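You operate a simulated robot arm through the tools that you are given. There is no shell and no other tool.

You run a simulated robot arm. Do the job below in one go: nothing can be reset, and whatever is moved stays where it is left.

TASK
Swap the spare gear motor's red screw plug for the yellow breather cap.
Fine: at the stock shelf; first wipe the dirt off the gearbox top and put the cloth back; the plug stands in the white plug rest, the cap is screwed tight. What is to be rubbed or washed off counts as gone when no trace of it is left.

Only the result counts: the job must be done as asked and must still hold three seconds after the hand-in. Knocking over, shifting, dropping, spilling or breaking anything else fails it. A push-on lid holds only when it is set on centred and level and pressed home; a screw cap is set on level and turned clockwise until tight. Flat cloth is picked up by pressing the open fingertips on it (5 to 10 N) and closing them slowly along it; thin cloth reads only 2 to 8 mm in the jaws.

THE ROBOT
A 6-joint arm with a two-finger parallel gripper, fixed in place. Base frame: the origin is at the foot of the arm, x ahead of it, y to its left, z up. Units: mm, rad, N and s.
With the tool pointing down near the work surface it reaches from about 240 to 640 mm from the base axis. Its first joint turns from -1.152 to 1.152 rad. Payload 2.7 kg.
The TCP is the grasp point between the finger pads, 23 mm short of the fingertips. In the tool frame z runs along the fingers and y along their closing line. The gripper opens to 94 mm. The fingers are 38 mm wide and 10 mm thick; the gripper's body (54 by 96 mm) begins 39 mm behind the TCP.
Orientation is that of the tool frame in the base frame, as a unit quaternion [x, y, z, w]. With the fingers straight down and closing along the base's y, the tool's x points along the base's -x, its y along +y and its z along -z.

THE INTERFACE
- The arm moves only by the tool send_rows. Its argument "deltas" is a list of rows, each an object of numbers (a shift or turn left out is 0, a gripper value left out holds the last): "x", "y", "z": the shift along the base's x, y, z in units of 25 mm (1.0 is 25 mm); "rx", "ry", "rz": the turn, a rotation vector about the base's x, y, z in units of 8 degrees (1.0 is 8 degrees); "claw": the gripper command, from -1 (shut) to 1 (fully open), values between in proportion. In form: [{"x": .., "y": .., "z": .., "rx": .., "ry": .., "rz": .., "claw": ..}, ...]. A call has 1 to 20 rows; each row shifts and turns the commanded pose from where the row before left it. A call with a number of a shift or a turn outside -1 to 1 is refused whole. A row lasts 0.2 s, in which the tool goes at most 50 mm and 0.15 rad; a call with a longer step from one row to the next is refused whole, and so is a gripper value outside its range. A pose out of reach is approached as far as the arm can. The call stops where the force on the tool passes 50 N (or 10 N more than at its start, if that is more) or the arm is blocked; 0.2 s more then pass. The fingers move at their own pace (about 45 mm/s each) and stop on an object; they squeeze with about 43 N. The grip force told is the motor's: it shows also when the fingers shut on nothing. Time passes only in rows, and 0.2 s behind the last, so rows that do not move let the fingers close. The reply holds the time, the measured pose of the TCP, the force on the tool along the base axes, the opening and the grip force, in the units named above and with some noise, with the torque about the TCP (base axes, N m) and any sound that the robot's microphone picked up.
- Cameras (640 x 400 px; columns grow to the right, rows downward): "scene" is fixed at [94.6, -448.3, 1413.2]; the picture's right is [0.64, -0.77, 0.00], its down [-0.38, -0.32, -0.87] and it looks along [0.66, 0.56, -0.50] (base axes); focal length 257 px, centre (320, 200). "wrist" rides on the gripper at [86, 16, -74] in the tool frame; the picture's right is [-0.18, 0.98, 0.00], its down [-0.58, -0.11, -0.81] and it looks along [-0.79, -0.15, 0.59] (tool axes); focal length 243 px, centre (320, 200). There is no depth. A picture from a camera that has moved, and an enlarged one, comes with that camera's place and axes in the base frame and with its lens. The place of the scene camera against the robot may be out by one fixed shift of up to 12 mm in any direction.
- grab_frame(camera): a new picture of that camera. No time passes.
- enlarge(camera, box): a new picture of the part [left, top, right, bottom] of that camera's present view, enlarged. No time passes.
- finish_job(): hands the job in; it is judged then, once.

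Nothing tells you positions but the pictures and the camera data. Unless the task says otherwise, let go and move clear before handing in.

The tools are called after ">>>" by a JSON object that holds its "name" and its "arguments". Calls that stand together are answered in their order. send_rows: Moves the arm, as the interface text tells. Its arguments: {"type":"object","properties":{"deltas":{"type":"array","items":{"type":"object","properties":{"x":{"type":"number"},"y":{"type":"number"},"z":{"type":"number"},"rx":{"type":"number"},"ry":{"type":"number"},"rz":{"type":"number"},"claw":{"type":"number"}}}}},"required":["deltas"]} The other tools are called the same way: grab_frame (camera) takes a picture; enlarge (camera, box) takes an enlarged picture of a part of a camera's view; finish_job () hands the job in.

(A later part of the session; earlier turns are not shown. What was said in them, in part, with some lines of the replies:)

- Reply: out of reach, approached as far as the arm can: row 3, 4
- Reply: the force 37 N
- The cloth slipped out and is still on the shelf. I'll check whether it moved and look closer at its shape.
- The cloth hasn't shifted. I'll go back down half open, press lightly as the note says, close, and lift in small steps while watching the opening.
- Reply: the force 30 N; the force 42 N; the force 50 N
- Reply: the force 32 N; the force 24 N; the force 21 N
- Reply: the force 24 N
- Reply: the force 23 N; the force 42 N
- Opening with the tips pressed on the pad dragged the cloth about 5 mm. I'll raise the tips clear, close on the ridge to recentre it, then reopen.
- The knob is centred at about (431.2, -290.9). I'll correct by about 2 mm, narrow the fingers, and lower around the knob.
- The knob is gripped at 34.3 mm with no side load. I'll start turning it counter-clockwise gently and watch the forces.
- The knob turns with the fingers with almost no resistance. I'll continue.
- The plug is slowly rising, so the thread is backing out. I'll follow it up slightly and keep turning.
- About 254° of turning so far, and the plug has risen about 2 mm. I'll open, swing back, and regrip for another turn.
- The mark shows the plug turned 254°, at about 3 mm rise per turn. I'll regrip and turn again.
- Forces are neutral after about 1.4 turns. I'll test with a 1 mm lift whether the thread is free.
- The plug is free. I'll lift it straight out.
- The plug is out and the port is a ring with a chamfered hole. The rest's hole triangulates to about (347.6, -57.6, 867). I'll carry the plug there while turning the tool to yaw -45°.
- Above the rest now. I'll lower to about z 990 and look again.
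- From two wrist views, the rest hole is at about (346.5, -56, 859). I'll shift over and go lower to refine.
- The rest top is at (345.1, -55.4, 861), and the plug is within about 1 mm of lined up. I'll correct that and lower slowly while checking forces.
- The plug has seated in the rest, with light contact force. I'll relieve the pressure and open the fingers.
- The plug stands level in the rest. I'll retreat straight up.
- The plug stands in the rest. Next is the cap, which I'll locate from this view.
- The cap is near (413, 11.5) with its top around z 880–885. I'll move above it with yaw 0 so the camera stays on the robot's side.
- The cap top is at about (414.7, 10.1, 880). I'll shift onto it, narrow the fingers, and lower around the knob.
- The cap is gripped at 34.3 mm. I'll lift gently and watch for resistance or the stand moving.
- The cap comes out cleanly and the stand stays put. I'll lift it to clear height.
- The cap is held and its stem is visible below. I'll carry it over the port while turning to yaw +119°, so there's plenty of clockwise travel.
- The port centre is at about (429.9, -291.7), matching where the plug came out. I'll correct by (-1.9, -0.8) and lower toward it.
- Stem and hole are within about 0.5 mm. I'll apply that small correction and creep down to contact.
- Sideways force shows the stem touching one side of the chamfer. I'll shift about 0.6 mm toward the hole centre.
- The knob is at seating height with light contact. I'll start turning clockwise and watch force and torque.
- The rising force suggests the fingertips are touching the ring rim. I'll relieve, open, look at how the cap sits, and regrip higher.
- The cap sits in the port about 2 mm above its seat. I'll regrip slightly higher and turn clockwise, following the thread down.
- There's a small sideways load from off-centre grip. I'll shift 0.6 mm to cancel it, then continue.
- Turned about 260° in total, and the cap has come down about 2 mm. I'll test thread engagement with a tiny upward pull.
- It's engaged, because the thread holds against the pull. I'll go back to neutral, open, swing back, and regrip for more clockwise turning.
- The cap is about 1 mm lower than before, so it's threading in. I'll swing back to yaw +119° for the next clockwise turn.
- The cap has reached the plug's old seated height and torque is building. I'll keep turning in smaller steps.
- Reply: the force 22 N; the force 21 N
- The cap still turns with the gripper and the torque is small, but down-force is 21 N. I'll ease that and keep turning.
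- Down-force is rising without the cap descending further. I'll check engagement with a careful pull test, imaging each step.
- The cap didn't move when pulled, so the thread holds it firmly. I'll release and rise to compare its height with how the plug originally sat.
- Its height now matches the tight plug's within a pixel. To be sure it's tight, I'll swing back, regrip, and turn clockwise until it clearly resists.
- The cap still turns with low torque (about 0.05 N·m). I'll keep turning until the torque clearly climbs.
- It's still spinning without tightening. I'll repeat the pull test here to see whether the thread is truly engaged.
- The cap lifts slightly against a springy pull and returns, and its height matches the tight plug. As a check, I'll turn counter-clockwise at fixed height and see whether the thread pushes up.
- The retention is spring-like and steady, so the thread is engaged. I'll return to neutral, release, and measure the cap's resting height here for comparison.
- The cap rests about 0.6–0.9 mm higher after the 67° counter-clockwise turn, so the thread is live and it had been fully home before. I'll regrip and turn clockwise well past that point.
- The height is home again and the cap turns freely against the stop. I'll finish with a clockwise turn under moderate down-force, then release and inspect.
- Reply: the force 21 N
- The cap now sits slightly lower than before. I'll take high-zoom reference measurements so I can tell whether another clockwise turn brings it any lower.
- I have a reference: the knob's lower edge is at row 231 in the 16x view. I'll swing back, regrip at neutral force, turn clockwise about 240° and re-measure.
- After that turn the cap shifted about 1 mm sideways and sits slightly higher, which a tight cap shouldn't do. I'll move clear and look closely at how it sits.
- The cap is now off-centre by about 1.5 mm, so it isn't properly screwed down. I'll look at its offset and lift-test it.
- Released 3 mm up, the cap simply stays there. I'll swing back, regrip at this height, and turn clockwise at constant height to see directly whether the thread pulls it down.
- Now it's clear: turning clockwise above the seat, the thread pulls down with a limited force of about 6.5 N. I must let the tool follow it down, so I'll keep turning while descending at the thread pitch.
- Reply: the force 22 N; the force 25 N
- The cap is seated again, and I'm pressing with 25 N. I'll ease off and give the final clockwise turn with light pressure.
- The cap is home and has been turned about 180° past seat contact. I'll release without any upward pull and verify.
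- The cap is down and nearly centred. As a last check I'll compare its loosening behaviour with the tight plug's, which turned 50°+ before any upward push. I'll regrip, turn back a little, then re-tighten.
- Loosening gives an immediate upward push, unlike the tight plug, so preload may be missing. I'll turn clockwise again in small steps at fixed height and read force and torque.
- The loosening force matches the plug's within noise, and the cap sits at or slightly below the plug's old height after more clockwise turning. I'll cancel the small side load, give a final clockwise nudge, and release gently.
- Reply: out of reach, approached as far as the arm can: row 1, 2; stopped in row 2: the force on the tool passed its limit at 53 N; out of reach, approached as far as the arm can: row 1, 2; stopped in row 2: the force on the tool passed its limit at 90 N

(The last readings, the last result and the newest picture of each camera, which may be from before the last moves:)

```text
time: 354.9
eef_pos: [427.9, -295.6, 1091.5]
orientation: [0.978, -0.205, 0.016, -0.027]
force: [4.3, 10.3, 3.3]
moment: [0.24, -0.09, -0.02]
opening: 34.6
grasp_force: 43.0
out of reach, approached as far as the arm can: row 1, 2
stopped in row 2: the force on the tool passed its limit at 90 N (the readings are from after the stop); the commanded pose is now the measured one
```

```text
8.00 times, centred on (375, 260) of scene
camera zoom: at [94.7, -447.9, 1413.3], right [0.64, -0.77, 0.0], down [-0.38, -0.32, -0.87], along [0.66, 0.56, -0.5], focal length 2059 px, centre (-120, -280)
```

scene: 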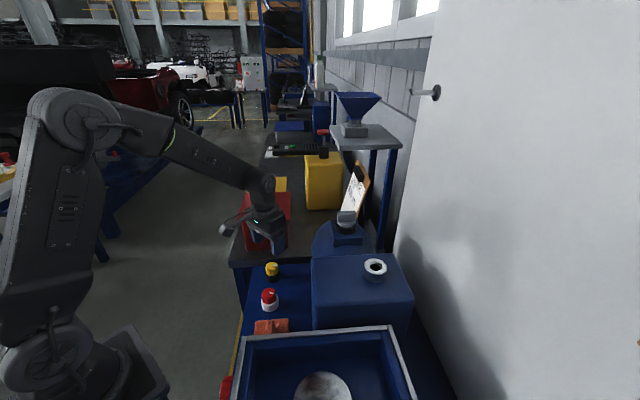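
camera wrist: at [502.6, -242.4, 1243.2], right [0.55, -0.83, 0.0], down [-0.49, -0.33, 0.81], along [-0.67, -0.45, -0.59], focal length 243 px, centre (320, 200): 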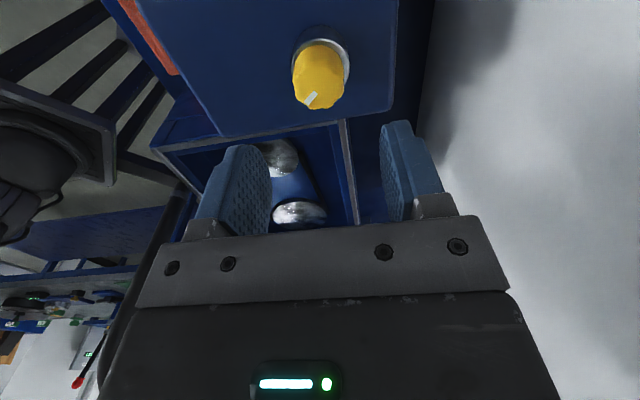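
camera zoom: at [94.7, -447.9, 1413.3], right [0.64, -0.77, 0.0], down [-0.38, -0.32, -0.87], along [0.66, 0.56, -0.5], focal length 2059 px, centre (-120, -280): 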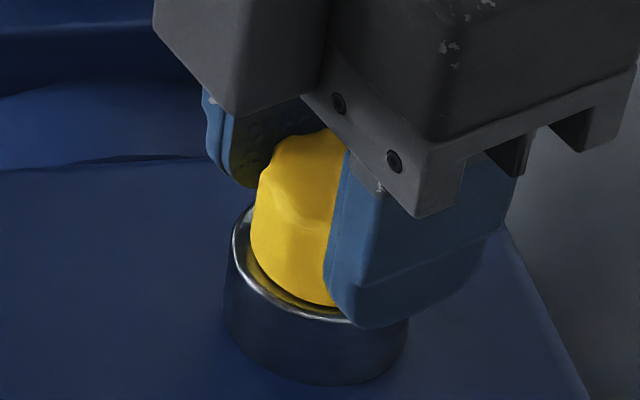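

I hit the wrist joint's end: the arm deviated and tilted slightly with a force spike. I'll stop, open the fingers, and check that nothing has moved.

>>> {"name": "send_rows", "arguments": {"deltas": [{"claw": -0.2}, {"claw": -0.1}, {"claw": 0.05}, {"claw": 0.2}, {}]}}

>>> {"name": "enlarge", "arguments": {"camera": "wrist", "box": [240, 60, 400, 210]}}

>>> {"name": "enlarge", "arguments": {"camera": "scene", "box": [350, 235, 400, 285]}}

>>> {"name": "grab_frame", "arguments": {"camera": "scene"}}

```text
time: 356.1
eef_pos: [426.9, -295.8, 1090.8]
orientation: [0.978, -0.206, 0.014, -0.026]
force: [-0.2, 0.5, 0.2]
moment: [0.03, 0.03, -0.03]
opening: 56.7
grasp_force: 0.2
```

```text
2.67 times, centred on (320, 135) of wrist
camera zoom: at [496.2, -349.6, 1166.4], right [-0.56, -0.82, -0.06], down [-0.52, 0.3, 0.8], along [-0.64, 0.48, -0.6], focal length 647 px, centre (320, 373)
```

zoom: 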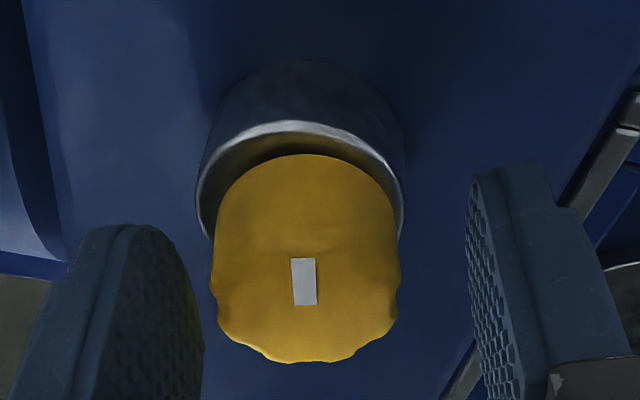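

```text
8.00 times, centred on (375, 260) of scene
camera zoom: at [94.6, -448.3, 1413.2], right [0.64, -0.77, 0.0], down [-0.38, -0.32, -0.87], along [0.66, 0.56, -0.5], focal length 2059 px, centre (-120, -280)
```

zoom: 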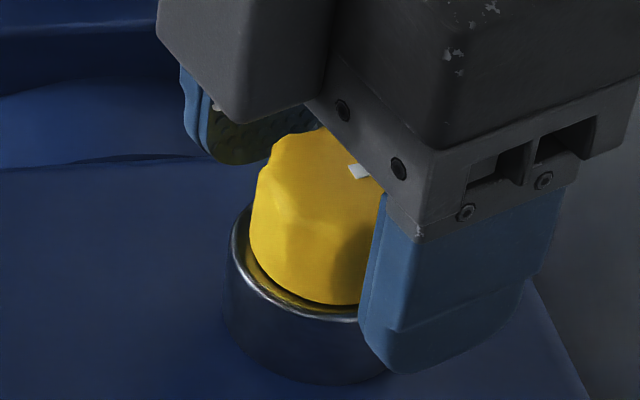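

```text
taken
```

scene: 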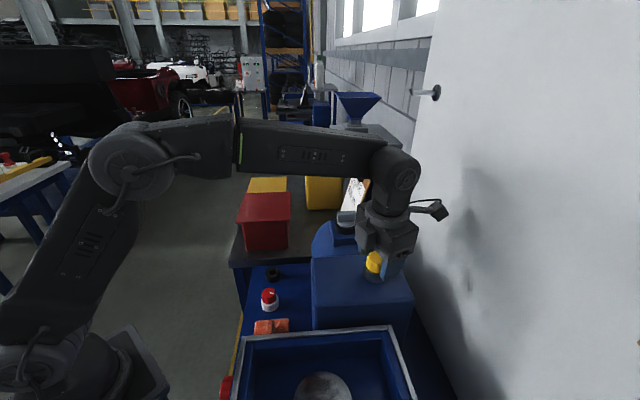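

The cap is upright and the gearbox looks unmoved. I'll rise clear, turn back from the joint limit, and level the tool.

>>> {"name": "send_rows", "arguments": {"deltas": [{"z": 0.1}, {"z": 0.2}, {"z": 0.3}, {"z": 0.5}, {"z": 0.6}, {"z": 0.6}, {"z": 0.5}, {}]}}

>>> {"name": "send_rows", "arguments": {"deltas": [{"rz": 0.8}, {"rz": 0.9}, {"rz": 0.9}, {"rz": 0.9}, {"rz": 0.9}, {"rx": -0.32, "ry": 0.27}, {}]}}

>>> {"name": "grab_frame", "arguments": {"camera": "wrist"}}

>>> {"name": "enlarge", "arguments": {"camera": "scene", "box": [350, 235, 400, 285]}}

>>> {"name": "enlarge", "arguments": {"camera": "scene", "box": [362, 262, 392, 280]}}

```text
time: 357.9
eef_pos: [425.2, -298.9, 1160.3]
orientation: [0.979, -0.202, 0.016, -0.026]
force: [-0.2, -0.9, 0.2]
moment: [0.03, -0.02, -0.01]
opening: 56.6
grasp_force: 0.1
```

```text
time: 359.6
eef_pos: [425.9, -297.5, 1161.2]
orientation: [0.995, 0.1, -0.014, -0.009]
force: [-0.2, -0.1, 0.7]
moment: [0.03, 0.0, 0.0]
opening: 56.4
grasp_force: 0.1
```

```text
taken
camera wrist: at [516.9, -296.5, 1233.0], right [0.01, -1.0, -0.02], down [-0.57, -0.02, 0.82], along [-0.82, 0.0, -0.57], focal length 243 px, centre (320, 200)
```

wrist: 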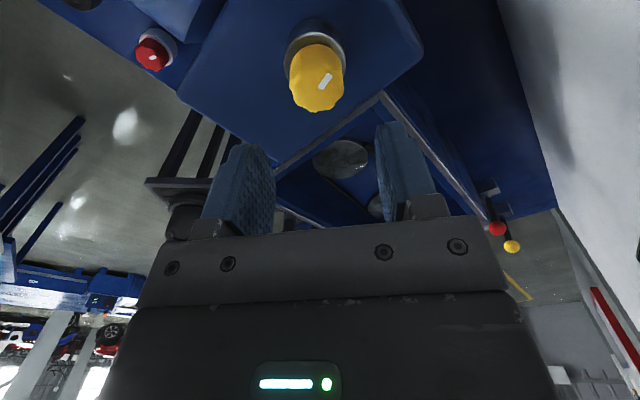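

```text
8.00 times, centred on (375, 260) of scene
camera zoom: at [94.6, -448.3, 1413.2], right [0.64, -0.77, 0.0], down [-0.38, -0.32, -0.87], along [0.66, 0.56, -0.5], focal length 2059 px, centre (-120, -280)
```

zoom: 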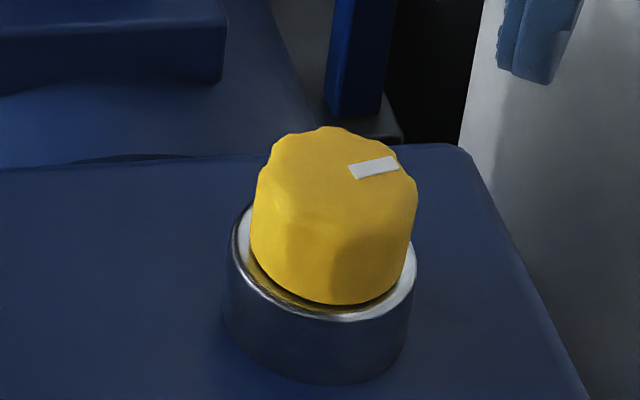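

```text
16.00 times, centred on (377, 271) of scene
camera zoom: at [94.6, -448.3, 1413.2], right [0.64, -0.77, 0.0], down [-0.38, -0.32, -0.87], along [0.66, 0.56, -0.5], focal length 4118 px, centre (-592, -936)
```

zoom: 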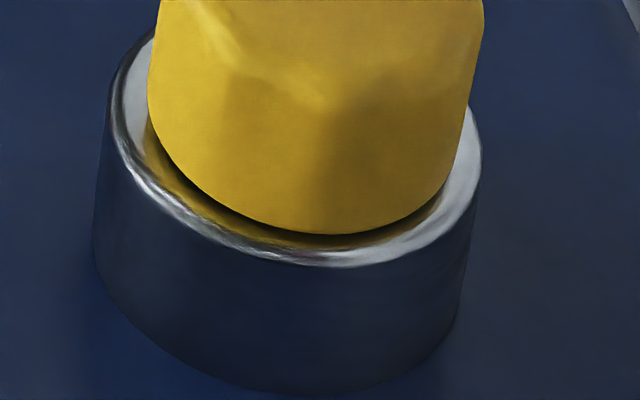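

The cap is still seated but about 1 mm off-centre. I'll level the tool, go to yaw -135° over the port axis, and recentre it by closing on it.

>>> {"name": "send_rows", "arguments": {"deltas": [{"rx": -0.107, "ry": -0.215}, {"rz": 0.83}, {"rz": 0.83, "x": 0.05, "y": 0.08}, {"rz": 0.83, "x": 0.05, "y": 0.08}, {"rz": 0.83, "x": 0.05, "y": 0.08}, {"rz": 0.83}, {}]}}

>>> {"name": "grab_frame", "arguments": {"camera": "wrist"}}

>>> {"name": "enlarge", "arguments": {"camera": "wrist", "box": [240, 10, 400, 130]}}

```text
time: 361.1
eef_pos: [430.6, -291.0, 1160.5]
orientation: [0.925, 0.38, -0.001, 0.001]
force: [-0.2, 0.2, -0.2]
moment: [0.01, -0.01, -0.01]
opening: 56.5
grasp_force: 0.1
```

```text
taken
camera wrist: at [503.1, -241.3, 1235.7], right [0.56, -0.83, 0.0], down [-0.49, -0.33, 0.81], along [-0.67, -0.45, -0.59], focal length 243 px, centre (320, 200)
```

wrist: 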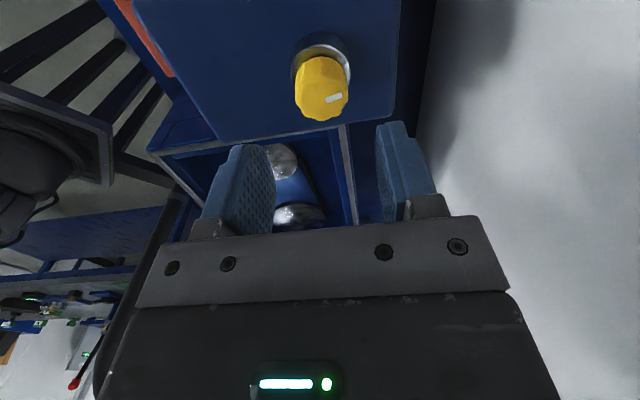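

```text
3.33 times, centred on (320, 70) of wrist
camera zoom: at [503.1, -241.3, 1235.7], right [0.56, -0.83, 0.0], down [-0.49, -0.33, 0.81], along [-0.67, -0.45, -0.59], focal length 809 px, centre (320, 633)
```

zoom: 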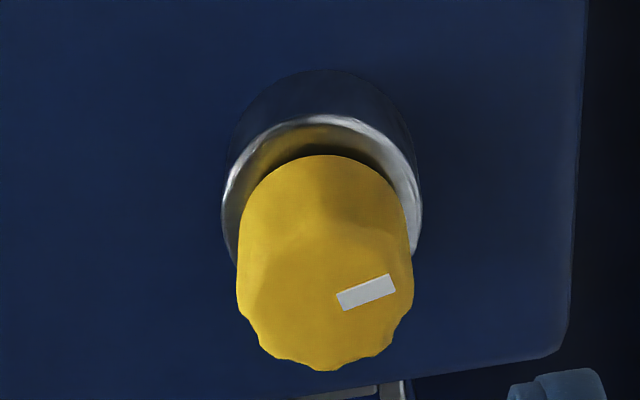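

>>> {"name": "send_rows", "arguments": {"deltas": [{"z": -0.5}, {"z": -0.5}, {}]}}

>>> {"name": "enlarge", "arguments": {"camera": "wrist", "box": [260, 50, 380, 140]}}

>>> {"name": "enlarge", "arguments": {"camera": "scene", "box": [357, 242, 397, 282]}}

```text
time: 361.9
eef_pos: [429.7, -290.7, 1136.5]
orientation: [0.925, 0.379, -0.001, 0.001]
force: [-0.3, 0.0, 0.1]
moment: [0.03, 0.02, -0.01]
opening: 56.4
grasp_force: 0.1
```

```text
4.44 times, centred on (320, 95) of wrist
camera zoom: at [503.4, -241.6, 1210.6], right [0.56, -0.83, 0.0], down [-0.49, -0.33, 0.81], along [-0.67, -0.45, -0.59], focal length 1078 px, centre (320, 667)
```

zoom: 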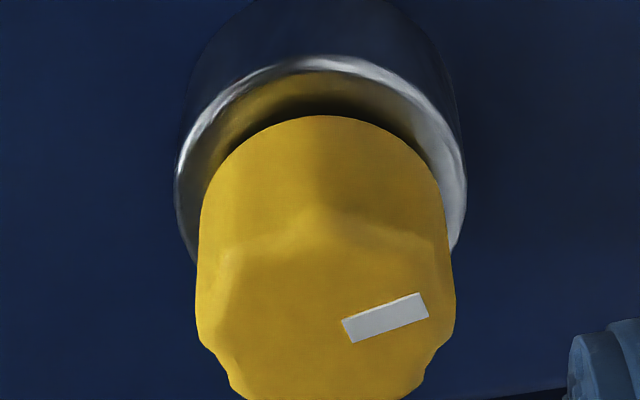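

```text
10.00 times, centred on (377, 262) of scene
camera zoom: at [94.6, -448.3, 1413.2], right [0.64, -0.77, 0.0], down [-0.38, -0.32, -0.87], along [0.66, 0.56, -0.5], focal length 2574 px, centre (-250, -420)
```

zoom: 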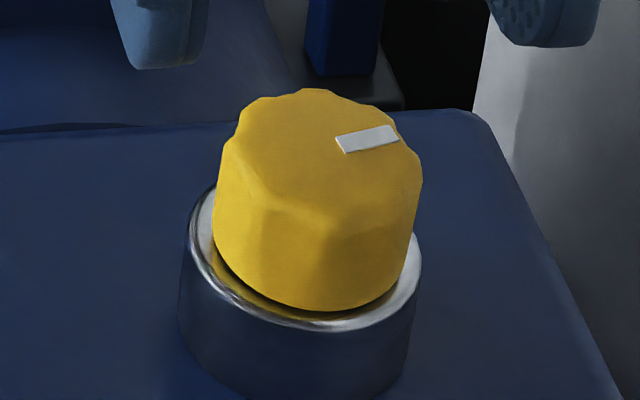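

The cap was left leaning a few degrees by the tilted tool. I'll regrip it with the vertical tool at yaw -135° to straighten it, then at 90° to that.

>>> {"name": "send_rows", "arguments": {"deltas": [{"z": -0.5}, {"z": -0.6}, {"z": -0.5}, {"z": -0.22}, {}]}}

>>> {"name": "send_rows", "arguments": {"deltas": [{"claw": 0.0}, {"claw": -0.1}, {"claw": -0.18}, {"claw": -0.22}, {"claw": -1}, {"claw": -1}, {"claw": -1}, {"claw": -1}]}}

>>> {"name": "enlarge", "arguments": {"camera": "wrist", "box": [240, 60, 400, 210]}}

>>> {"name": "enlarge", "arguments": {"camera": "scene", "box": [357, 242, 397, 282]}}

```text
time: 363.1
eef_pos: [430.1, -290.1, 1090.3]
orientation: [0.925, 0.38, -0.001, 0.0]
force: [-1.0, -0.9, 0.4]
moment: [0.02, -0.01, 0.0]
opening: 56.5
grasp_force: 0.1
```

```text
time: 364.9
eef_pos: [429.0, -290.0, 1090.6]
orientation: [0.925, 0.379, -0.001, 0.0]
force: [1.3, -1.3, -0.3]
moment: [-0.07, -0.02, 0.02]
opening: 34.6
grasp_force: 42.9
```

```text
2.67 times, centred on (320, 135) of wrist
camera zoom: at [502.9, -241.6, 1165.4], right [0.56, -0.83, 0.0], down [-0.49, -0.33, 0.81], along [-0.67, -0.45, -0.59], focal length 647 px, centre (320, 373)
```

zoom: 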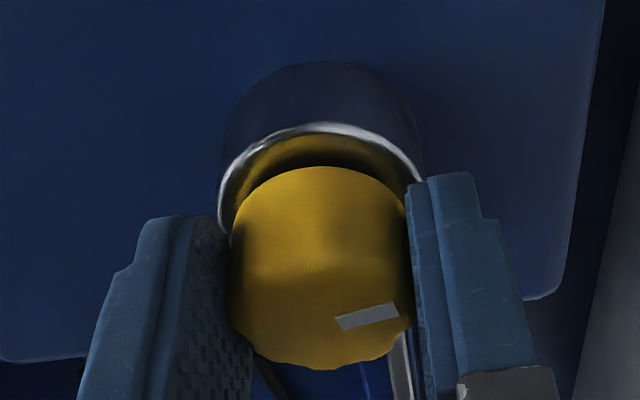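

```text
10.00 times, centred on (377, 262) of scene
camera zoom: at [94.6, -448.3, 1413.1], right [0.64, -0.77, 0.0], down [-0.38, -0.32, -0.87], along [0.66, 0.56, -0.5], focal length 2574 px, centre (-250, -420)
```

zoom: 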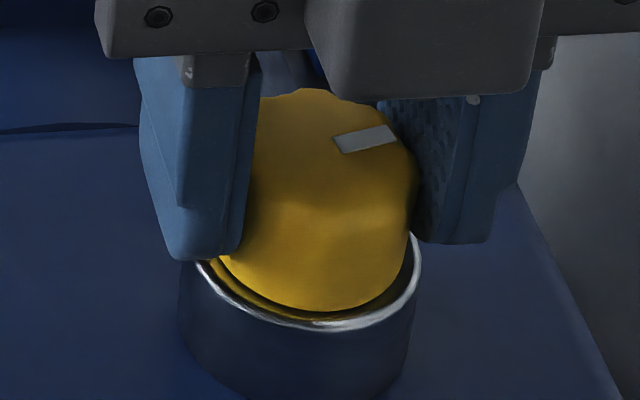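

The lean is along the other direction. I'll open, turn to yaw -45° so the fingers close along that axis, and close to centre and straighten it.

>>> {"name": "send_rows", "arguments": {"deltas": [{"claw": -0.2}, {"claw": -0.1}, {"claw": 0.05}, {"claw": 0.2}, {"claw": 0.2}, {}]}}

>>> {"name": "send_rows", "arguments": {"deltas": [{"rz": 0.7}, {"rz": 1.0}, {"rz": 1.0}, {"rz": 1.0}, {"rz": 1.0}, {"rz": 1.0}, {"rz": 1.0}, {"rz": 1.0}, {"rz": 1.0}, {"rz": 1.0}, {"rz": 1.0}, {"rz": 0.6}, {}]}}

>>> {"name": "enlarge", "arguments": {"camera": "wrist", "box": [240, 60, 400, 210]}}

>>> {"name": "enlarge", "arguments": {"camera": "scene", "box": [357, 242, 397, 282]}}

```text
time: 366.4
eef_pos: [428.9, -290.7, 1090.7]
orientation: [0.925, 0.379, -0.001, 0.0]
force: [0.6, -0.4, 0.7]
moment: [0.01, 0.02, -0.02]
opening: 56.5
grasp_force: 0.1
```

```text
time: 369.1
eef_pos: [430.4, -291.2, 1090.3]
orientation: [0.382, 0.924, 0.0, 0.001]
force: [0.1, 0.0, -0.2]
moment: [0.01, 0.01, -0.03]
opening: 56.7
grasp_force: 0.1
```

```text
2.67 times, centred on (320, 135) of wrist
camera zoom: at [380.4, -217.7, 1165.3], right [0.82, 0.57, 0.0], down [0.33, -0.49, 0.81], along [0.46, -0.67, -0.59], focal length 647 px, centre (320, 373)
```

zoom: 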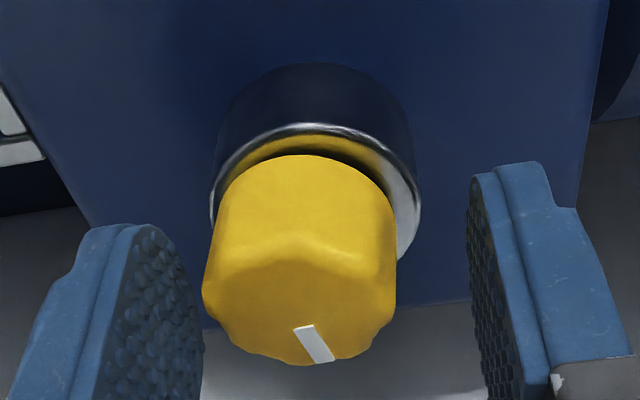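

```text
10.00 times, centred on (377, 262) of scene
camera zoom: at [94.6, -448.3, 1413.2], right [0.64, -0.77, 0.0], down [-0.38, -0.32, -0.87], along [0.66, 0.56, -0.5], focal length 2574 px, centre (-250, -420)
```

zoom: 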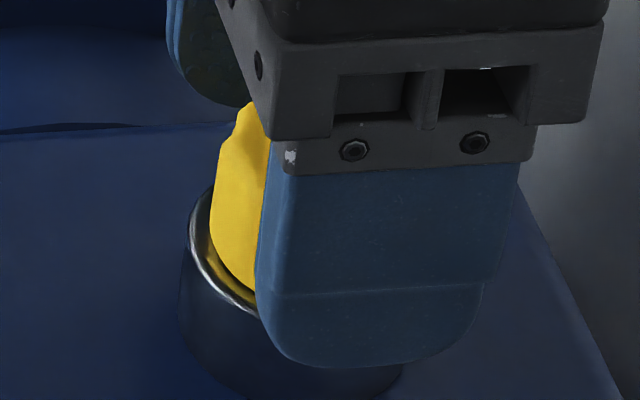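

The lean toward the left is visible here. I'll close slowly to push the cap upright and onto the axis.

>>> {"name": "send_rows", "arguments": {"deltas": [{"claw": 0.1}, {"claw": 0.0}, {"claw": -0.06}, {"claw": -0.12}, {"claw": -0.17}, {"claw": -0.22}, {"claw": -0.26}, {"claw": -1}, {"claw": -1}, {"claw": -1}, {"claw": -1}]}}

>>> {"name": "enlarge", "arguments": {"camera": "wrist", "box": [240, 60, 400, 210]}}

```text
time: 371.6
eef_pos: [430.2, -290.5, 1089.2]
orientation: [0.383, 0.924, -0.001, 0.0]
force: [-5.0, -5.2, -0.4]
moment: [-0.15, 0.16, 0.01]
opening: 34.2
grasp_force: 42.6
```

```text
2.67 times, centred on (320, 135) of wrist
camera zoom: at [380.5, -217.6, 1165.0], right [0.83, 0.56, 0.0], down [0.33, -0.49, 0.81], along [0.46, -0.67, -0.59], focal length 647 px, centre (320, 373)
```

zoom: 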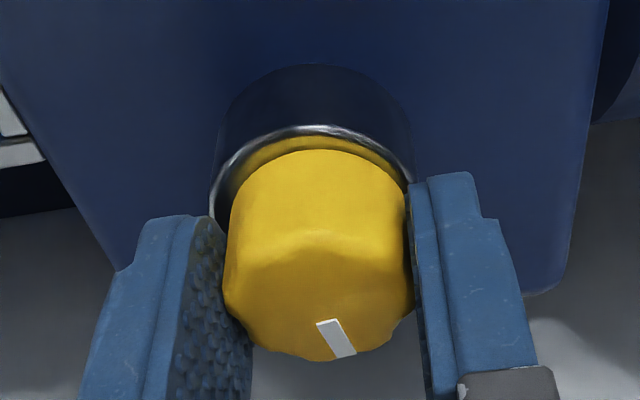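

>>> {"name": "send_rows", "arguments": {"deltas": [{"x": -0.028, "y": -0.04}, {}, {}]}}

>>> {"name": "enlarge", "arguments": {"camera": "wrist", "box": [240, 60, 400, 210]}}

```text
time: 372.4
eef_pos: [429.8, -290.8, 1090.3]
orientation: [0.383, 0.924, 0.0, 0.001]
force: [2.7, 1.8, -2.5]
moment: [0.07, -0.08, 0.0]
opening: 34.6
grasp_force: 42.8
```

```text
2.67 times, centred on (320, 135) of wrist
camera zoom: at [380.1, -217.8, 1165.1], right [0.82, 0.57, 0.0], down [0.33, -0.49, 0.81], along [0.46, -0.67, -0.59], focal length 647 px, centre (320, 373)
```

zoom: 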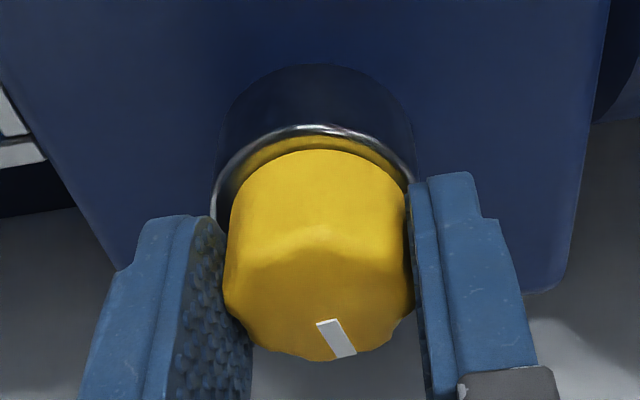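

The cap is upright and centred again, and snug in the port. I'll null the side force and do a careful clockwise turn from here.

>>> {"name": "send_rows", "arguments": {"deltas": [{"x": 0.008, "y": 0.006}, {}, {}]}}

>>> {"name": "send_rows", "arguments": {"deltas": [{"rz": -0.5, "z": -0.003}, {"rz": -0.8, "z": -0.003}, {"rz": -0.8, "z": -0.003}, {"rz": -0.5, "z": -0.003}, {}, {}]}}

>>> {"name": "send_rows", "arguments": {"deltas": [{"rz": -0.5, "z": -0.003}, {"rz": -0.8, "z": -0.003}, {"rz": -0.8, "z": -0.003}, {"rz": -0.5, "z": -0.003}, {}, {}]}}

>>> {"name": "send_rows", "arguments": {"deltas": [{"rz": -0.5, "z": -0.003}, {"rz": -0.8, "z": -0.003}, {"rz": -0.8, "z": -0.003}, {"rz": -0.5, "z": -0.003}, {}, {}]}}

>>> {"name": "send_rows", "arguments": {"deltas": [{"rz": -0.5, "z": -0.003}, {"rz": -0.8, "z": -0.003}, {"rz": -0.8, "z": -0.003}, {"rz": -0.5, "z": -0.003}, {}, {}]}}

>>> {"name": "enlarge", "arguments": {"camera": "wrist", "box": [240, 60, 400, 210]}}

>>> {"name": "enlarge", "arguments": {"camera": "scene", "box": [357, 242, 397, 282]}}

```text
time: 373.1
eef_pos: [430.4, -291.1, 1090.8]
orientation: [0.382, 0.924, 0.0, 0.001]
force: [1.2, 4.1, -1.5]
moment: [0.14, -0.08, 0.0]
opening: 34.4
grasp_force: 43.0
```

```text
time: 374.6
eef_pos: [430.6, -291.1, 1090.0]
orientation: [0.544, 0.839, 0.0, 0.001]
force: [-0.7, -0.7, 0.1]
moment: [0.01, 0.0, 0.01]
opening: 34.5
grasp_force: 43.2
```

```text
time: 375.9
eef_pos: [429.8, -290.8, 1089.6]
orientation: [0.687, 0.726, -0.001, 0.001]
force: [1.6, 0.2, 3.5]
moment: [-0.1, -0.05, 0.01]
opening: 34.4
grasp_force: 42.5
```

```text
time: 377.4
eef_pos: [429.8, -291.1, 1090.0]
orientation: [0.807, 0.591, -0.001, 0.002]
force: [1.6, -1.0, 11.7]
moment: [-0.11, 0.05, -0.01]
opening: 34.1
grasp_force: 42.7
```

```text
time: 378.8
eef_pos: [430.6, -292.4, 1090.5]
orientation: [0.9, 0.436, -0.001, 0.001]
force: [2.4, -4.0, 21.0]
moment: [-0.23, 0.17, 0.01]
opening: 34.4
grasp_force: 43.3
```

```text
2.67 times, centred on (320, 135) of wrist
camera zoom: at [496.0, -233.7, 1164.7], right [0.66, -0.75, 0.0], down [-0.45, -0.39, 0.81], along [-0.61, -0.53, -0.59], focal length 647 px, centre (320, 373)
```

zoom: 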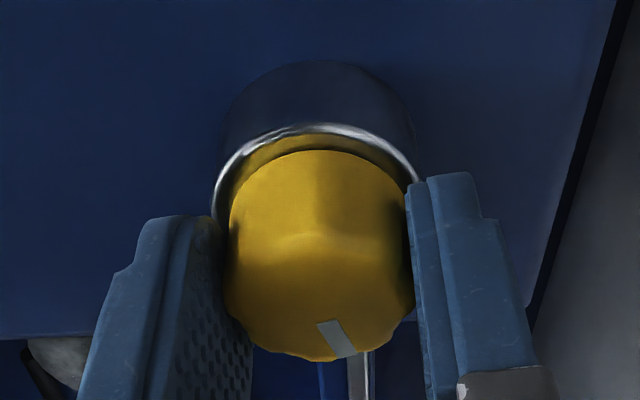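

```text
10.00 times, centred on (377, 262) of scene
camera zoom: at [94.4, -448.2, 1413.2], right [0.64, -0.77, 0.0], down [-0.38, -0.32, -0.87], along [0.66, 0.56, -0.5], focal length 2574 px, centre (-250, -420)
```

zoom: 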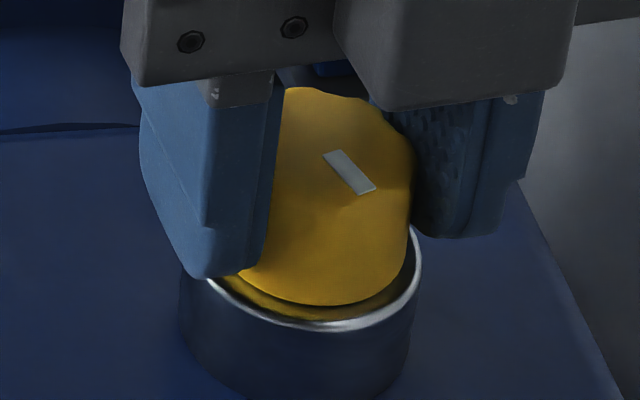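

The cap is at the tight plug's exact height, upright and centred, with 21 N of push on it. I'll ease the push and side load without pulling up, then release.

>>> {"name": "send_rows", "arguments": {"deltas": [{"z": 0.035, "x": 0.008, "y": -0.012}, {}, {}]}}

>>> {"name": "send_rows", "arguments": {"deltas": [{"z": 0.025}, {}, {}]}}

```text
time: 379.6
eef_pos: [428.9, -291.4, 1090.2]
orientation: [0.899, 0.437, -0.002, 0.0]
force: [1.0, -5.3, 16.2]
moment: [-0.31, 0.03, 0.09]
opening: 34.6
grasp_force: 43.0
```

```text
time: 380.4
eef_pos: [429.7, -292.8, 1090.2]
orientation: [0.9, 0.437, -0.001, 0.0]
force: [2.7, -6.2, 8.1]
moment: [-0.28, -0.07, 0.08]
opening: 34.3
grasp_force: 43.2
```

>>> {"name": "send_rows", "arguments": {"deltas": [{"x": 0.01, "y": -0.024}, {}, {}]}}

>>> {"name": "send_rows", "arguments": {"deltas": [{"rz": -0.4}, {"rz": -0.6}, {"rz": -0.4}, {}, {}]}}

```text
time: 381.1
eef_pos: [428.7, -291.5, 1090.5]
orientation: [0.9, 0.436, -0.001, -0.001]
force: [-2.5, 3.7, 8.6]
moment: [-0.03, 0.09, -0.02]
opening: 34.3
grasp_force: 43.5
```

```text
time: 382.4
eef_pos: [428.7, -292.8, 1090.2]
orientation: [0.938, 0.346, -0.001, 0.0]
force: [1.0, -0.5, 0.2]
moment: [-0.03, -0.05, -0.04]
opening: 34.4
grasp_force: 43.2
```

Turning 11° further dropped the push from 8.6 N to about 0, so the cap moved down a little more. I'll keep turning in small steps with the side force nulled.

>>> {"name": "send_rows", "arguments": {"deltas": [{"rz": -0.4}, {"rz": -0.6}, {"rz": -0.4}, {}, {}]}}

>>> {"name": "enlarge", "arguments": {"camera": "wrist", "box": [240, 60, 400, 210]}}

>>> {"name": "enlarge", "arguments": {"camera": "scene", "box": [357, 242, 397, 282]}}

```text
time: 383.6
eef_pos: [429.7, -291.6, 1089.8]
orientation: [0.968, 0.253, 0.0, 0.0]
force: [-0.4, 1.1, -1.3]
moment: [0.05, 0.05, 0.02]
opening: 34.8
grasp_force: 42.8
```

```text
2.67 times, centred on (320, 135) of wrist
camera zoom: at [513.4, -264.2, 1164.9], right [0.32, -0.95, 0.0], down [-0.56, -0.19, 0.81], along [-0.76, -0.26, -0.59], focal length 647 px, centre (320, 373)
```

zoom: 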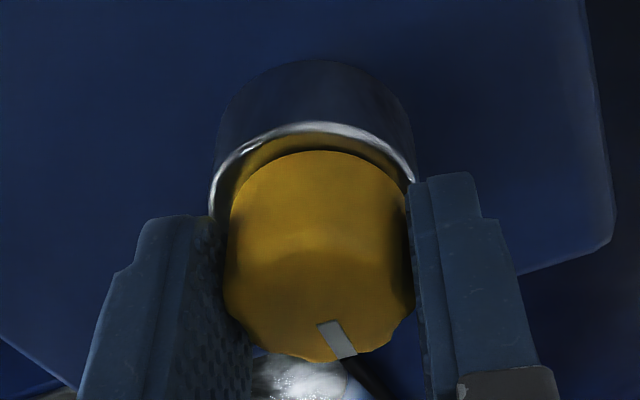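

```text
10.00 times, centred on (377, 262) of scene
camera zoom: at [94.6, -448.2, 1413.2], right [0.64, -0.77, 0.0], down [-0.38, -0.32, -0.87], along [0.66, 0.56, -0.5], focal length 2574 px, centre (-250, -420)
```

zoom: 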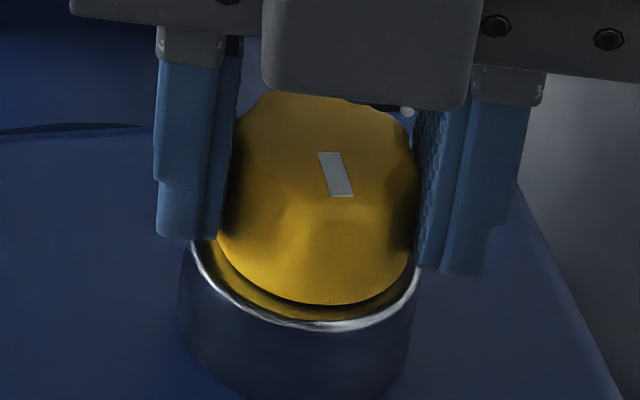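

>>> {"name": "send_rows", "arguments": {"deltas": [{"claw": -0.22}, {"claw": -0.15}, {"claw": -0.05}, {"claw": 0.1}, {"claw": 0.2}, {}]}}

>>> {"name": "enlarge", "arguments": {"camera": "scene", "box": [362, 262, 392, 280]}}

>>> {"name": "send_rows", "arguments": {"deltas": [{"rz": 0.7}, {"rz": 1.0}, {"rz": 1.0}, {"rz": 1.0}, {"rz": 1.0}, {"rz": 1.0}, {"rz": 1.0}, {"rz": 1.0}, {"rz": 1.0}, {"rz": 1.0}, {"rz": 1.0}, {"rz": 1.0}, {"rz": 1.0}, {"rz": 0.6}, {}]}}

>>> {"name": "enlarge", "arguments": {"camera": "wrist", "box": [240, 60, 400, 210]}}

```text
time: 384.9
eef_pos: [430.1, -292.3, 1091.0]
orientation: [0.967, 0.254, -0.001, 0.0]
force: [-0.7, -0.3, 0.0]
moment: [0.02, -0.02, 0.03]
opening: 56.4
grasp_force: 0.1
```

```text
16.00 times, centred on (377, 271) of scene
camera zoom: at [94.6, -448.3, 1413.2], right [0.64, -0.77, 0.0], down [-0.38, -0.32, -0.87], along [0.66, 0.56, -0.5], focal length 4118 px, centre (-592, -936)
```

zoom: 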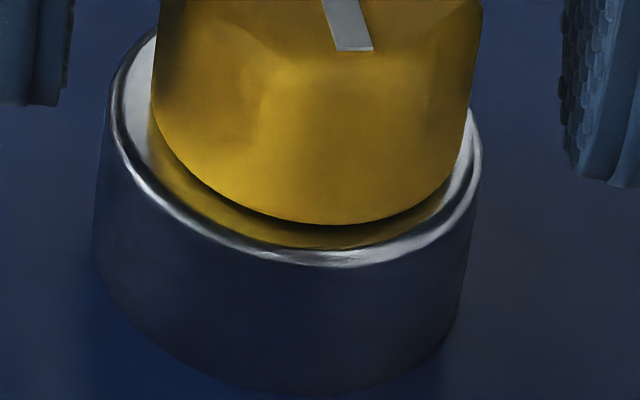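

```text
time: 388.1
eef_pos: [431.5, -291.8, 1090.3]
orientation: [0.375, 0.927, 0.0, 0.001]
force: [-0.2, 0.6, -0.2]
moment: [0.0, -0.03, 0.04]
opening: 56.4
grasp_force: 0.0
```

```text
2.67 times, centred on (320, 135) of wrist
camera zoom: at [379.1, -220.3, 1165.2], right [0.82, 0.58, 0.0], down [0.34, -0.48, 0.81], along [0.47, -0.66, -0.59], focal length 647 px, centre (320, 373)
```

zoom: 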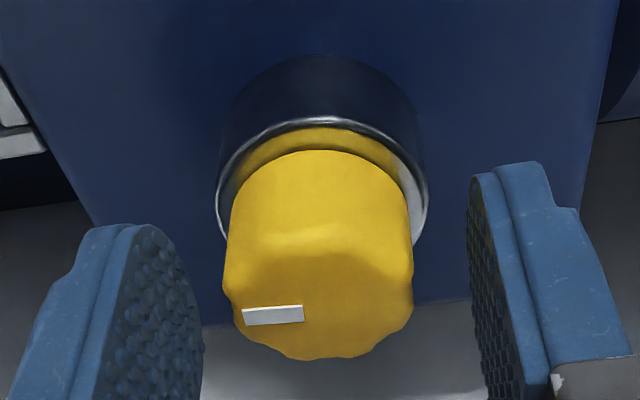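

The height now matches the tight plug, but the cap is about 1 mm off-centre because I chased friction-laden side forces. With the tool on the port axis, I'll close along this axis, turn slightly clockwise, then repeat at 90°.

>>> {"name": "send_rows", "arguments": {"deltas": [{"claw": 0.0}, {"claw": -0.1}, {"claw": -0.17}, {"claw": -0.22}, {"claw": -0.26}, {"claw": -1}, {"claw": -1}, {"claw": -1}, {}]}}

>>> {"name": "send_rows", "arguments": {"deltas": [{"rz": -0.4}, {"rz": -0.6}, {"rz": -0.6}, {"rz": -0.4}, {}, {}]}}

>>> {"name": "enlarge", "arguments": {"camera": "wrist", "box": [240, 60, 400, 210]}}

```text
time: 390.1
eef_pos: [430.1, -291.9, 1091.1]
orientation: [0.376, 0.927, 0.0, 0.0]
force: [0.4, 0.1, 0.0]
moment: [-0.01, -0.04, -0.01]
opening: 34.4
grasp_force: 43.3
```

```text
time: 391.6
eef_pos: [429.3, -292.5, 1090.9]
orientation: [0.503, 0.865, 0.0, 0.001]
force: [1.7, 1.4, -0.7]
moment: [-0.01, 0.03, 0.02]
opening: 34.5
grasp_force: 42.9
```

```text
2.67 times, centred on (320, 135) of wrist
camera zoom: at [401.1, -209.1, 1165.3], right [0.94, 0.33, 0.0], down [0.19, -0.56, 0.81], along [0.26, -0.76, -0.59], focal length 647 px, centre (320, 373)
```

zoom: 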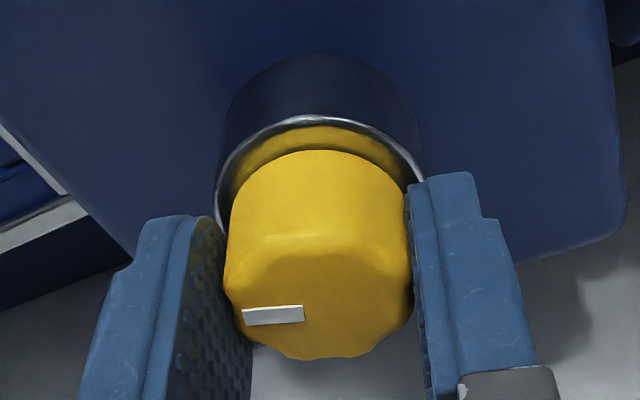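

>>> {"name": "send_rows", "arguments": {"deltas": [{"y": 0.024, "rz": -0.4}, {"rz": -0.8}, {"rz": -0.8}, {"rz": -0.4}, {}, {}]}}

>>> {"name": "send_rows", "arguments": {"deltas": [{"rz": -0.6}, {"rz": -1.0}, {"rz": -1.0}, {"rz": -1.0}, {"rz": -1.0}, {"rz": -0.6}, {}, {}]}}

>>> {"name": "enlarge", "arguments": {"camera": "wrist", "box": [240, 60, 400, 210]}}

>>> {"name": "enlarge", "arguments": {"camera": "scene", "box": [357, 242, 397, 282]}}

```text
time: 392.9
eef_pos: [430.8, -291.9, 1090.4]
orientation: [0.639, 0.769, 0.0, 0.001]
force: [-1.1, -0.2, -0.4]
moment: [-0.01, -0.01, 0.02]
opening: 34.5
grasp_force: 43.2
```

```text
time: 394.8
eef_pos: [429.0, -291.8, 1091.3]
orientation: [0.871, 0.491, -0.001, 0.001]
force: [-1.3, 1.6, 0.4]
moment: [-0.03, -0.02, -0.02]
opening: 34.6
grasp_force: 42.9
```

```text
2.67 times, centred on (320, 135) of wrist
camera zoom: at [488.6, -226.3, 1165.2], right [0.75, -0.67, 0.0], down [-0.39, -0.44, 0.81], along [-0.54, -0.6, -0.59], focal length 647 px, centre (320, 373)
```

zoom: 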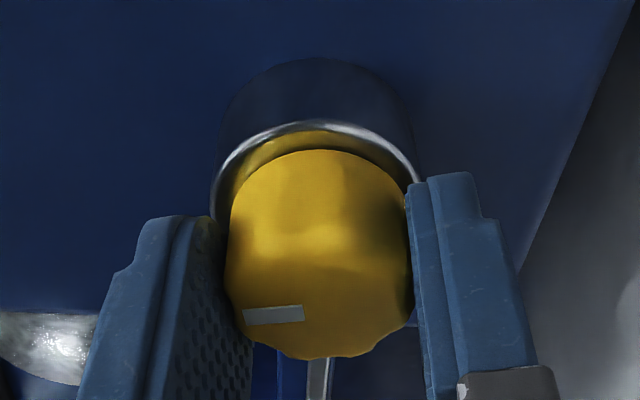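

```text
10.00 times, centred on (377, 262) of scene
camera zoom: at [94.6, -448.3, 1413.2], right [0.64, -0.77, 0.0], down [-0.38, -0.32, -0.87], along [0.66, 0.56, -0.5], focal length 2574 px, centre (-250, -420)
```

zoom: 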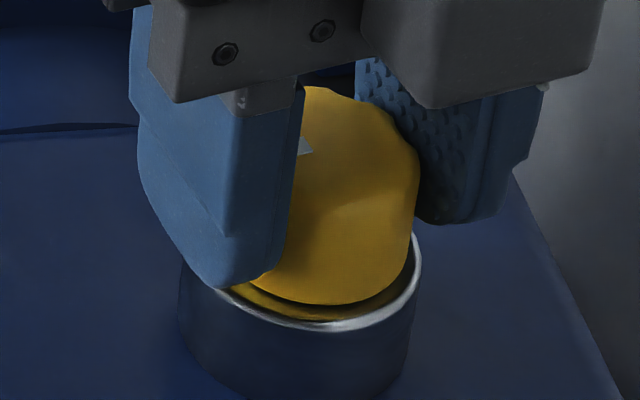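

Forces stay near zero through the turn. I'll do one small pull check to confirm the thread still holds.

>>> {"name": "send_rows", "arguments": {"deltas": [{"z": 0.05}, {}, {}]}}

>>> {"name": "send_rows", "arguments": {"deltas": [{"rz": -0.4}, {"rz": -0.6}, {"rz": -0.4}, {}, {}]}}

```text
time: 395.6
eef_pos: [432.4, -292.1, 1091.7]
orientation: [0.87, 0.493, -0.001, 0.0]
force: [0.2, 0.1, -7.3]
moment: [0.01, 0.03, -0.02]
opening: 34.7
grasp_force: 43.0
```

```text
time: 396.8
eef_pos: [430.1, -292.3, 1092.0]
orientation: [0.915, 0.404, -0.001, 0.0]
force: [0.0, 0.3, -3.6]
moment: [-0.05, 0.03, 0.02]
opening: 34.7
grasp_force: 43.0
```

>>> {"name": "send_rows", "arguments": {"deltas": [{"rz": -0.6}, {"rz": -0.9}, {"rz": -0.6}, {}, {}]}}

>>> {"name": "send_rows", "arguments": {"deltas": [{"rz": -0.6}, {"rz": -0.6}, {"rz": -0.3}, {}, {}]}}

```text
time: 397.9
eef_pos: [429.8, -291.4, 1091.5]
orientation: [0.964, 0.266, 0.0, -0.001]
force: [-1.3, 1.6, -2.7]
moment: [-0.03, 0.01, 0.04]
opening: 34.5
grasp_force: 43.0
```

```text
time: 399.1
eef_pos: [429.7, -291.6, 1092.3]
orientation: [0.986, 0.165, 0.0, 0.0]
force: [-0.2, -0.8, -3.3]
moment: [0.05, 0.03, 0.02]
opening: 34.5
grasp_force: 43.0
```

The pull stays constant (about 3 N at 1.25 mm) however far I turn clockwise, so the thread is at its tight end stop. I'll lower back, settle with a small clockwise turn, and release.

>>> {"name": "send_rows", "arguments": {"deltas": [{"z": -0.05}, {"rz": -0.3}, {"rz": -0.4}, {"rz": -0.3}, {}, {}]}}

>>> {"name": "send_rows", "arguments": {"deltas": [{"z": -0.02}, {"rz": -0.3}, {"rz": -0.3}, {}, {}]}}

```text
time: 400.6
eef_pos: [429.5, -292.0, 1090.4]
orientation: [0.995, 0.095, -0.001, 0.001]
force: [0.6, -0.9, -0.5]
moment: [0.02, 0.02, -0.02]
opening: 34.5
grasp_force: 43.4
```

```text
time: 401.8
eef_pos: [429.5, -292.1, 1090.2]
orientation: [0.999, 0.052, 0.0, 0.0]
force: [-0.4, -3.5, 8.4]
moment: [0.03, 0.1, 0.05]
opening: 34.7
grasp_force: 42.8
```

>>> {"name": "send_rows", "arguments": {"deltas": [{"claw": -0.24}, {"claw": -0.2}, {"claw": -0.12}, {"claw": 0.0}, {"claw": 0.2}, {"claw": 0.3}, {}]}}

>>> {"name": "send_rows", "arguments": {"deltas": [{"z": 0.1}, {"z": 0.3}, {"z": 0.5}, {"z": 0.6}, {"z": 0.6}, {"z": 0.6}, {"z": 0.4}, {}]}}

>>> {"name": "enlarge", "arguments": {"camera": "scene", "box": [357, 242, 397, 282]}}

>>> {"name": "enlarge", "arguments": {"camera": "scene", "box": [362, 262, 392, 280]}}

>>> {"name": "enlarge", "arguments": {"camera": "wrist", "box": [240, 0, 400, 120]}}

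```text
time: 403.4
eef_pos: [430.6, -291.8, 1090.1]
orientation: [0.999, 0.054, -0.001, 0.0]
force: [1.2, 0.8, 0.7]
moment: [0.04, 0.02, 0.0]
opening: 61.2
grasp_force: 0.0
```

```text
time: 405.1
eef_pos: [430.4, -292.0, 1168.3]
orientation: [0.999, 0.054, 0.0, -0.001]
force: [0.1, 0.1, -0.6]
moment: [0.02, -0.02, 0.06]
opening: 61.1
grasp_force: 0.0
```

```text
10.00 times, centred on (377, 262) of scene
camera zoom: at [94.6, -448.3, 1413.2], right [0.64, -0.77, 0.0], down [-0.38, -0.32, -0.87], along [0.66, 0.56, -0.5], focal length 2574 px, centre (-250, -420)
```

zoom: 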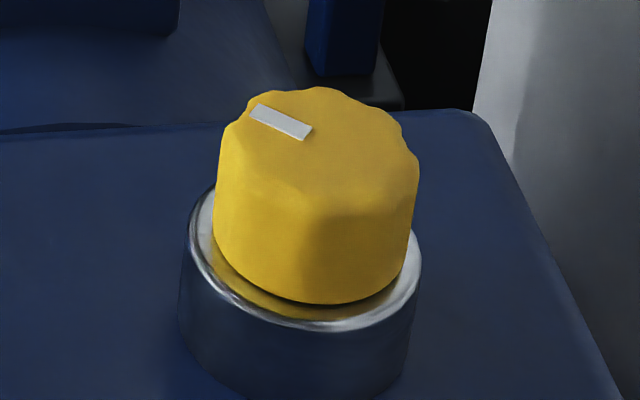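

```text
16.00 times, centred on (377, 271) of scene
camera zoom: at [94.6, -448.3, 1413.2], right [0.64, -0.77, 0.0], down [-0.38, -0.32, -0.87], along [0.66, 0.56, -0.5], focal length 4118 px, centre (-592, -936)
```

zoom: 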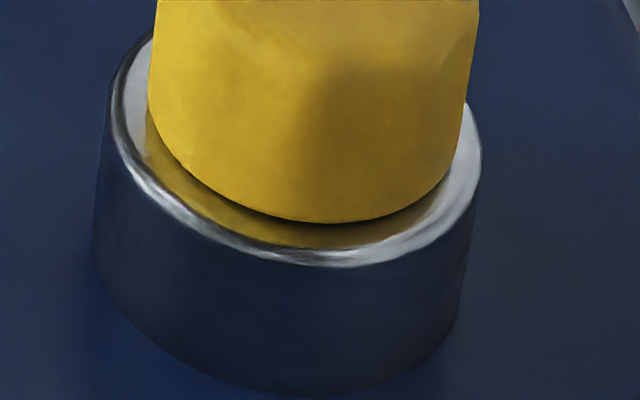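

```text
3.33 times, centred on (320, 60) of wrist
camera zoom: at [518.0, -298.5, 1242.1], right [-0.08, -1.0, 0.0], down [-0.59, 0.05, 0.81], along [-0.8, 0.06, -0.59], focal length 809 px, centre (320, 667)
```

zoom: 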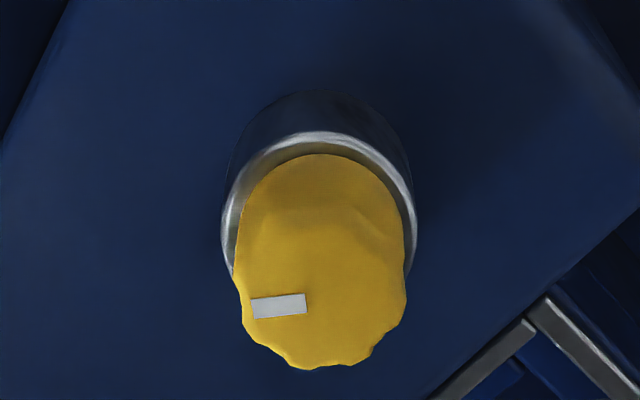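

The cap now stands upright, centred, and at the same height as the original tight plug. I'll retreat up and back, then inspect the whole scene.

>>> {"name": "send_rows", "arguments": {"deltas": [{"z": 0.6}, {"z": 0.8, "rz": 0.8}, {"z": 0.8, "rz": 1.0}, {"z": 0.8, "rz": 1.0}, {"z": 0.5, "rz": 1.0}, {"rz": 1.0}, {"rz": 1.0}, {"rz": 1.0}, {"rz": 1.0}, {"rz": 1.0}, {"rz": 1.0}, {"x": -0.4, "y": 0.4, "rz": 1.0}, {"x": -0.6, "y": 0.6, "rz": 1.0}, {"x": -0.6, "y": 0.6, "rz": 1.0}, {"x": -0.6, "y": 0.6, "rz": 1.0}, {"x": -0.6, "y": 0.6, "rz": 1.0}, {"x": -0.6, "y": 0.6}, {"x": -0.4, "y": 0.4}, {}]}}

>>> {"name": "grab_frame", "arguments": {"camera": "scene"}}

>>> {"name": "enlarge", "arguments": {"camera": "scene", "box": [220, 220, 440, 400]}}

>>> {"name": "grab_frame", "arguments": {"camera": "wrist"}}

```text
time: 409.1
eef_pos: [335.9, -196.2, 1253.5]
orientation: [0.465, 0.885, 0.0, 0.001]
force: [-0.3, -0.8, 0.9]
moment: [-0.01, -0.04, -0.01]
opening: 60.8
grasp_force: 0.1
```

```text
taken
```

scene: 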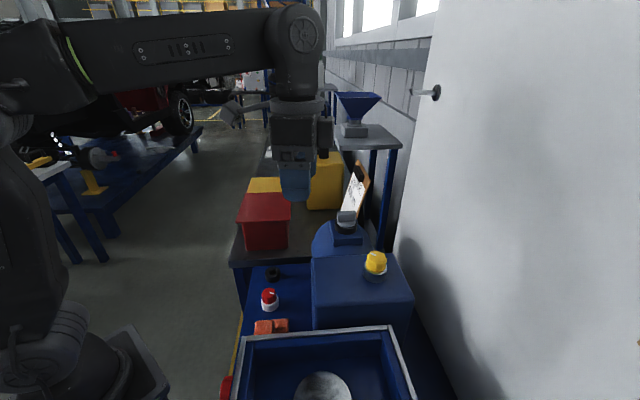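

```text
2.22 times, centred on (330, 310) of scene
camera zoom: at [94.6, -448.2, 1413.2], right [0.64, -0.77, 0.0], down [-0.38, -0.32, -0.87], along [0.66, 0.56, -0.5], focal length 572 px, centre (298, -44)
```

zoom: 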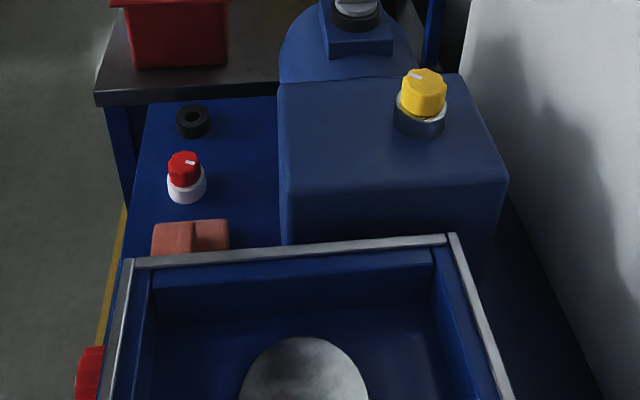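

```text
taken
camera wrist: at [299.9, -115.7, 1329.0], right [0.91, 0.41, 0.0], down [0.24, -0.54, 0.81], along [0.33, -0.74, -0.59], focal length 243 px, centre (320, 200)
```

wrist: 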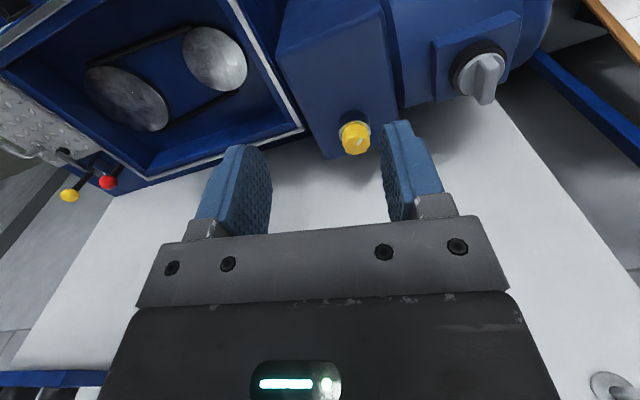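

Everything else is where it started: gearbox, cloth, rest, and stand. I'll check the wiped top and the cap once more in detail.

>>> {"name": "enlarge", "arguments": {"camera": "scene", "box": [305, 245, 420, 310]}}

>>> {"name": "enlarge", "arguments": {"camera": "wrist", "box": [260, 20, 420, 170]}}

>>> {"name": "enlarge", "arguments": {"camera": "scene", "box": [240, 255, 310, 345]}}

```text
5.57 times, centred on (362, 278) of scene
camera zoom: at [94.6, -448.2, 1413.2], right [0.64, -0.77, 0.0], down [-0.38, -0.32, -0.87], along [0.66, 0.56, -0.5], focal length 1432 px, centre (84, -231)
```

zoom: 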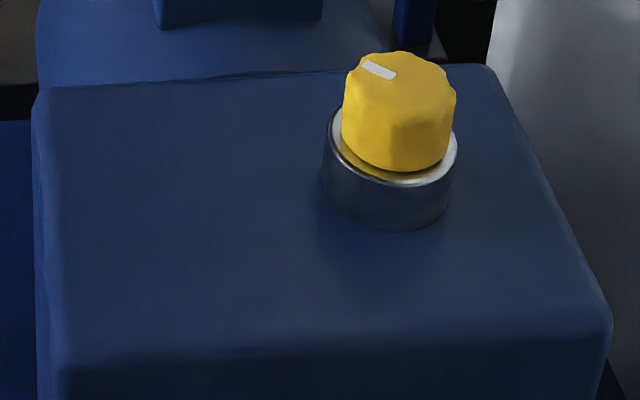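

```text
2.67 times, centred on (340, 95) of wrist
camera zoom: at [299.9, -115.7, 1329.0], right [0.91, 0.41, 0.0], down [0.24, -0.54, 0.81], along [0.33, -0.74, -0.59], focal length 647 px, centre (267, 480)
```

zoom: 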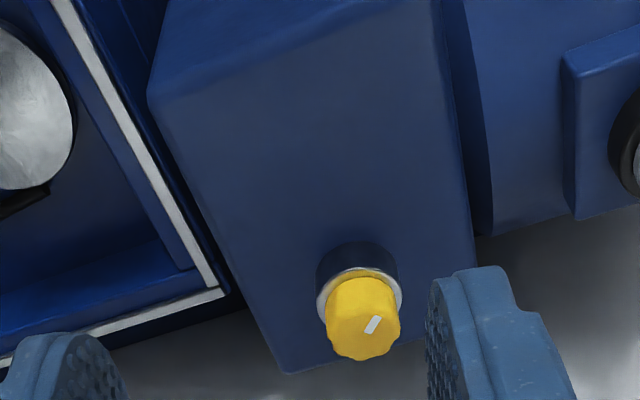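

```text
4.44 times, centred on (275, 300) of scene
camera zoom: at [94.6, -448.2, 1413.2], right [0.64, -0.77, 0.0], down [-0.38, -0.32, -0.87], along [0.66, 0.56, -0.5], focal length 1144 px, centre (520, -244)
```

zoom: 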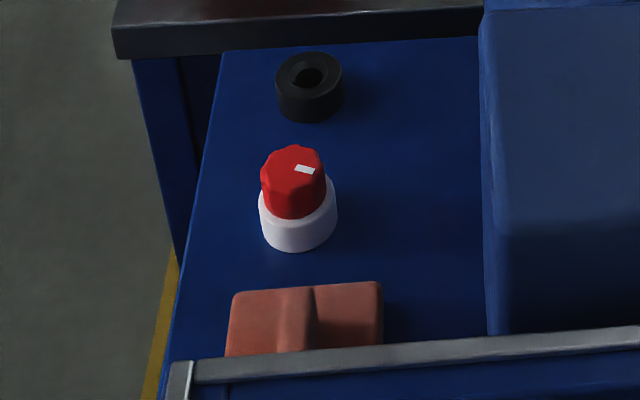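

The gearbox top shows no trace of dirt, the cloth is back in place and the red plug stands in the white rest. The yellow cap sits level in the port, turned clockwise to its stop, and the arm is clear. Handing in.

>>> {"name": "finish_job", "arguments": {}}

```text
The job is handed in.
```

I handed the job in: the yellow breather cap is in the gearbox port and the red plug stands in the white rest. Whether the cap counts as tight is my reading of the thread, because I never felt a clear torque stop.

- **Dirt:** the gearbox top shows no trace of it in close-up pictures from both cameras.
- **Cloth:** it is back where it lay, matched against the first picture.
- **Plug:** it stands upright in the white rest.
- **Cap:** it sits level and centred to within about 0.5 mm, at the height the plug had when tight.
    - It kept turning clockwise with almost no torque.
    - I took it as tight for two reasons: it went no lower with more turning, and it pushed up as soon as I turned it back.
- **Joint-limit hit:** while tightening I ran the wrist joint into its limit. The force peaked at about 90 N and the cap was left leaning a few degrees. I straightened it and turned it clockwise again.
- **Other items:** the gearbox, rest and cap stand showed no shift in the last pictures compared with the first.
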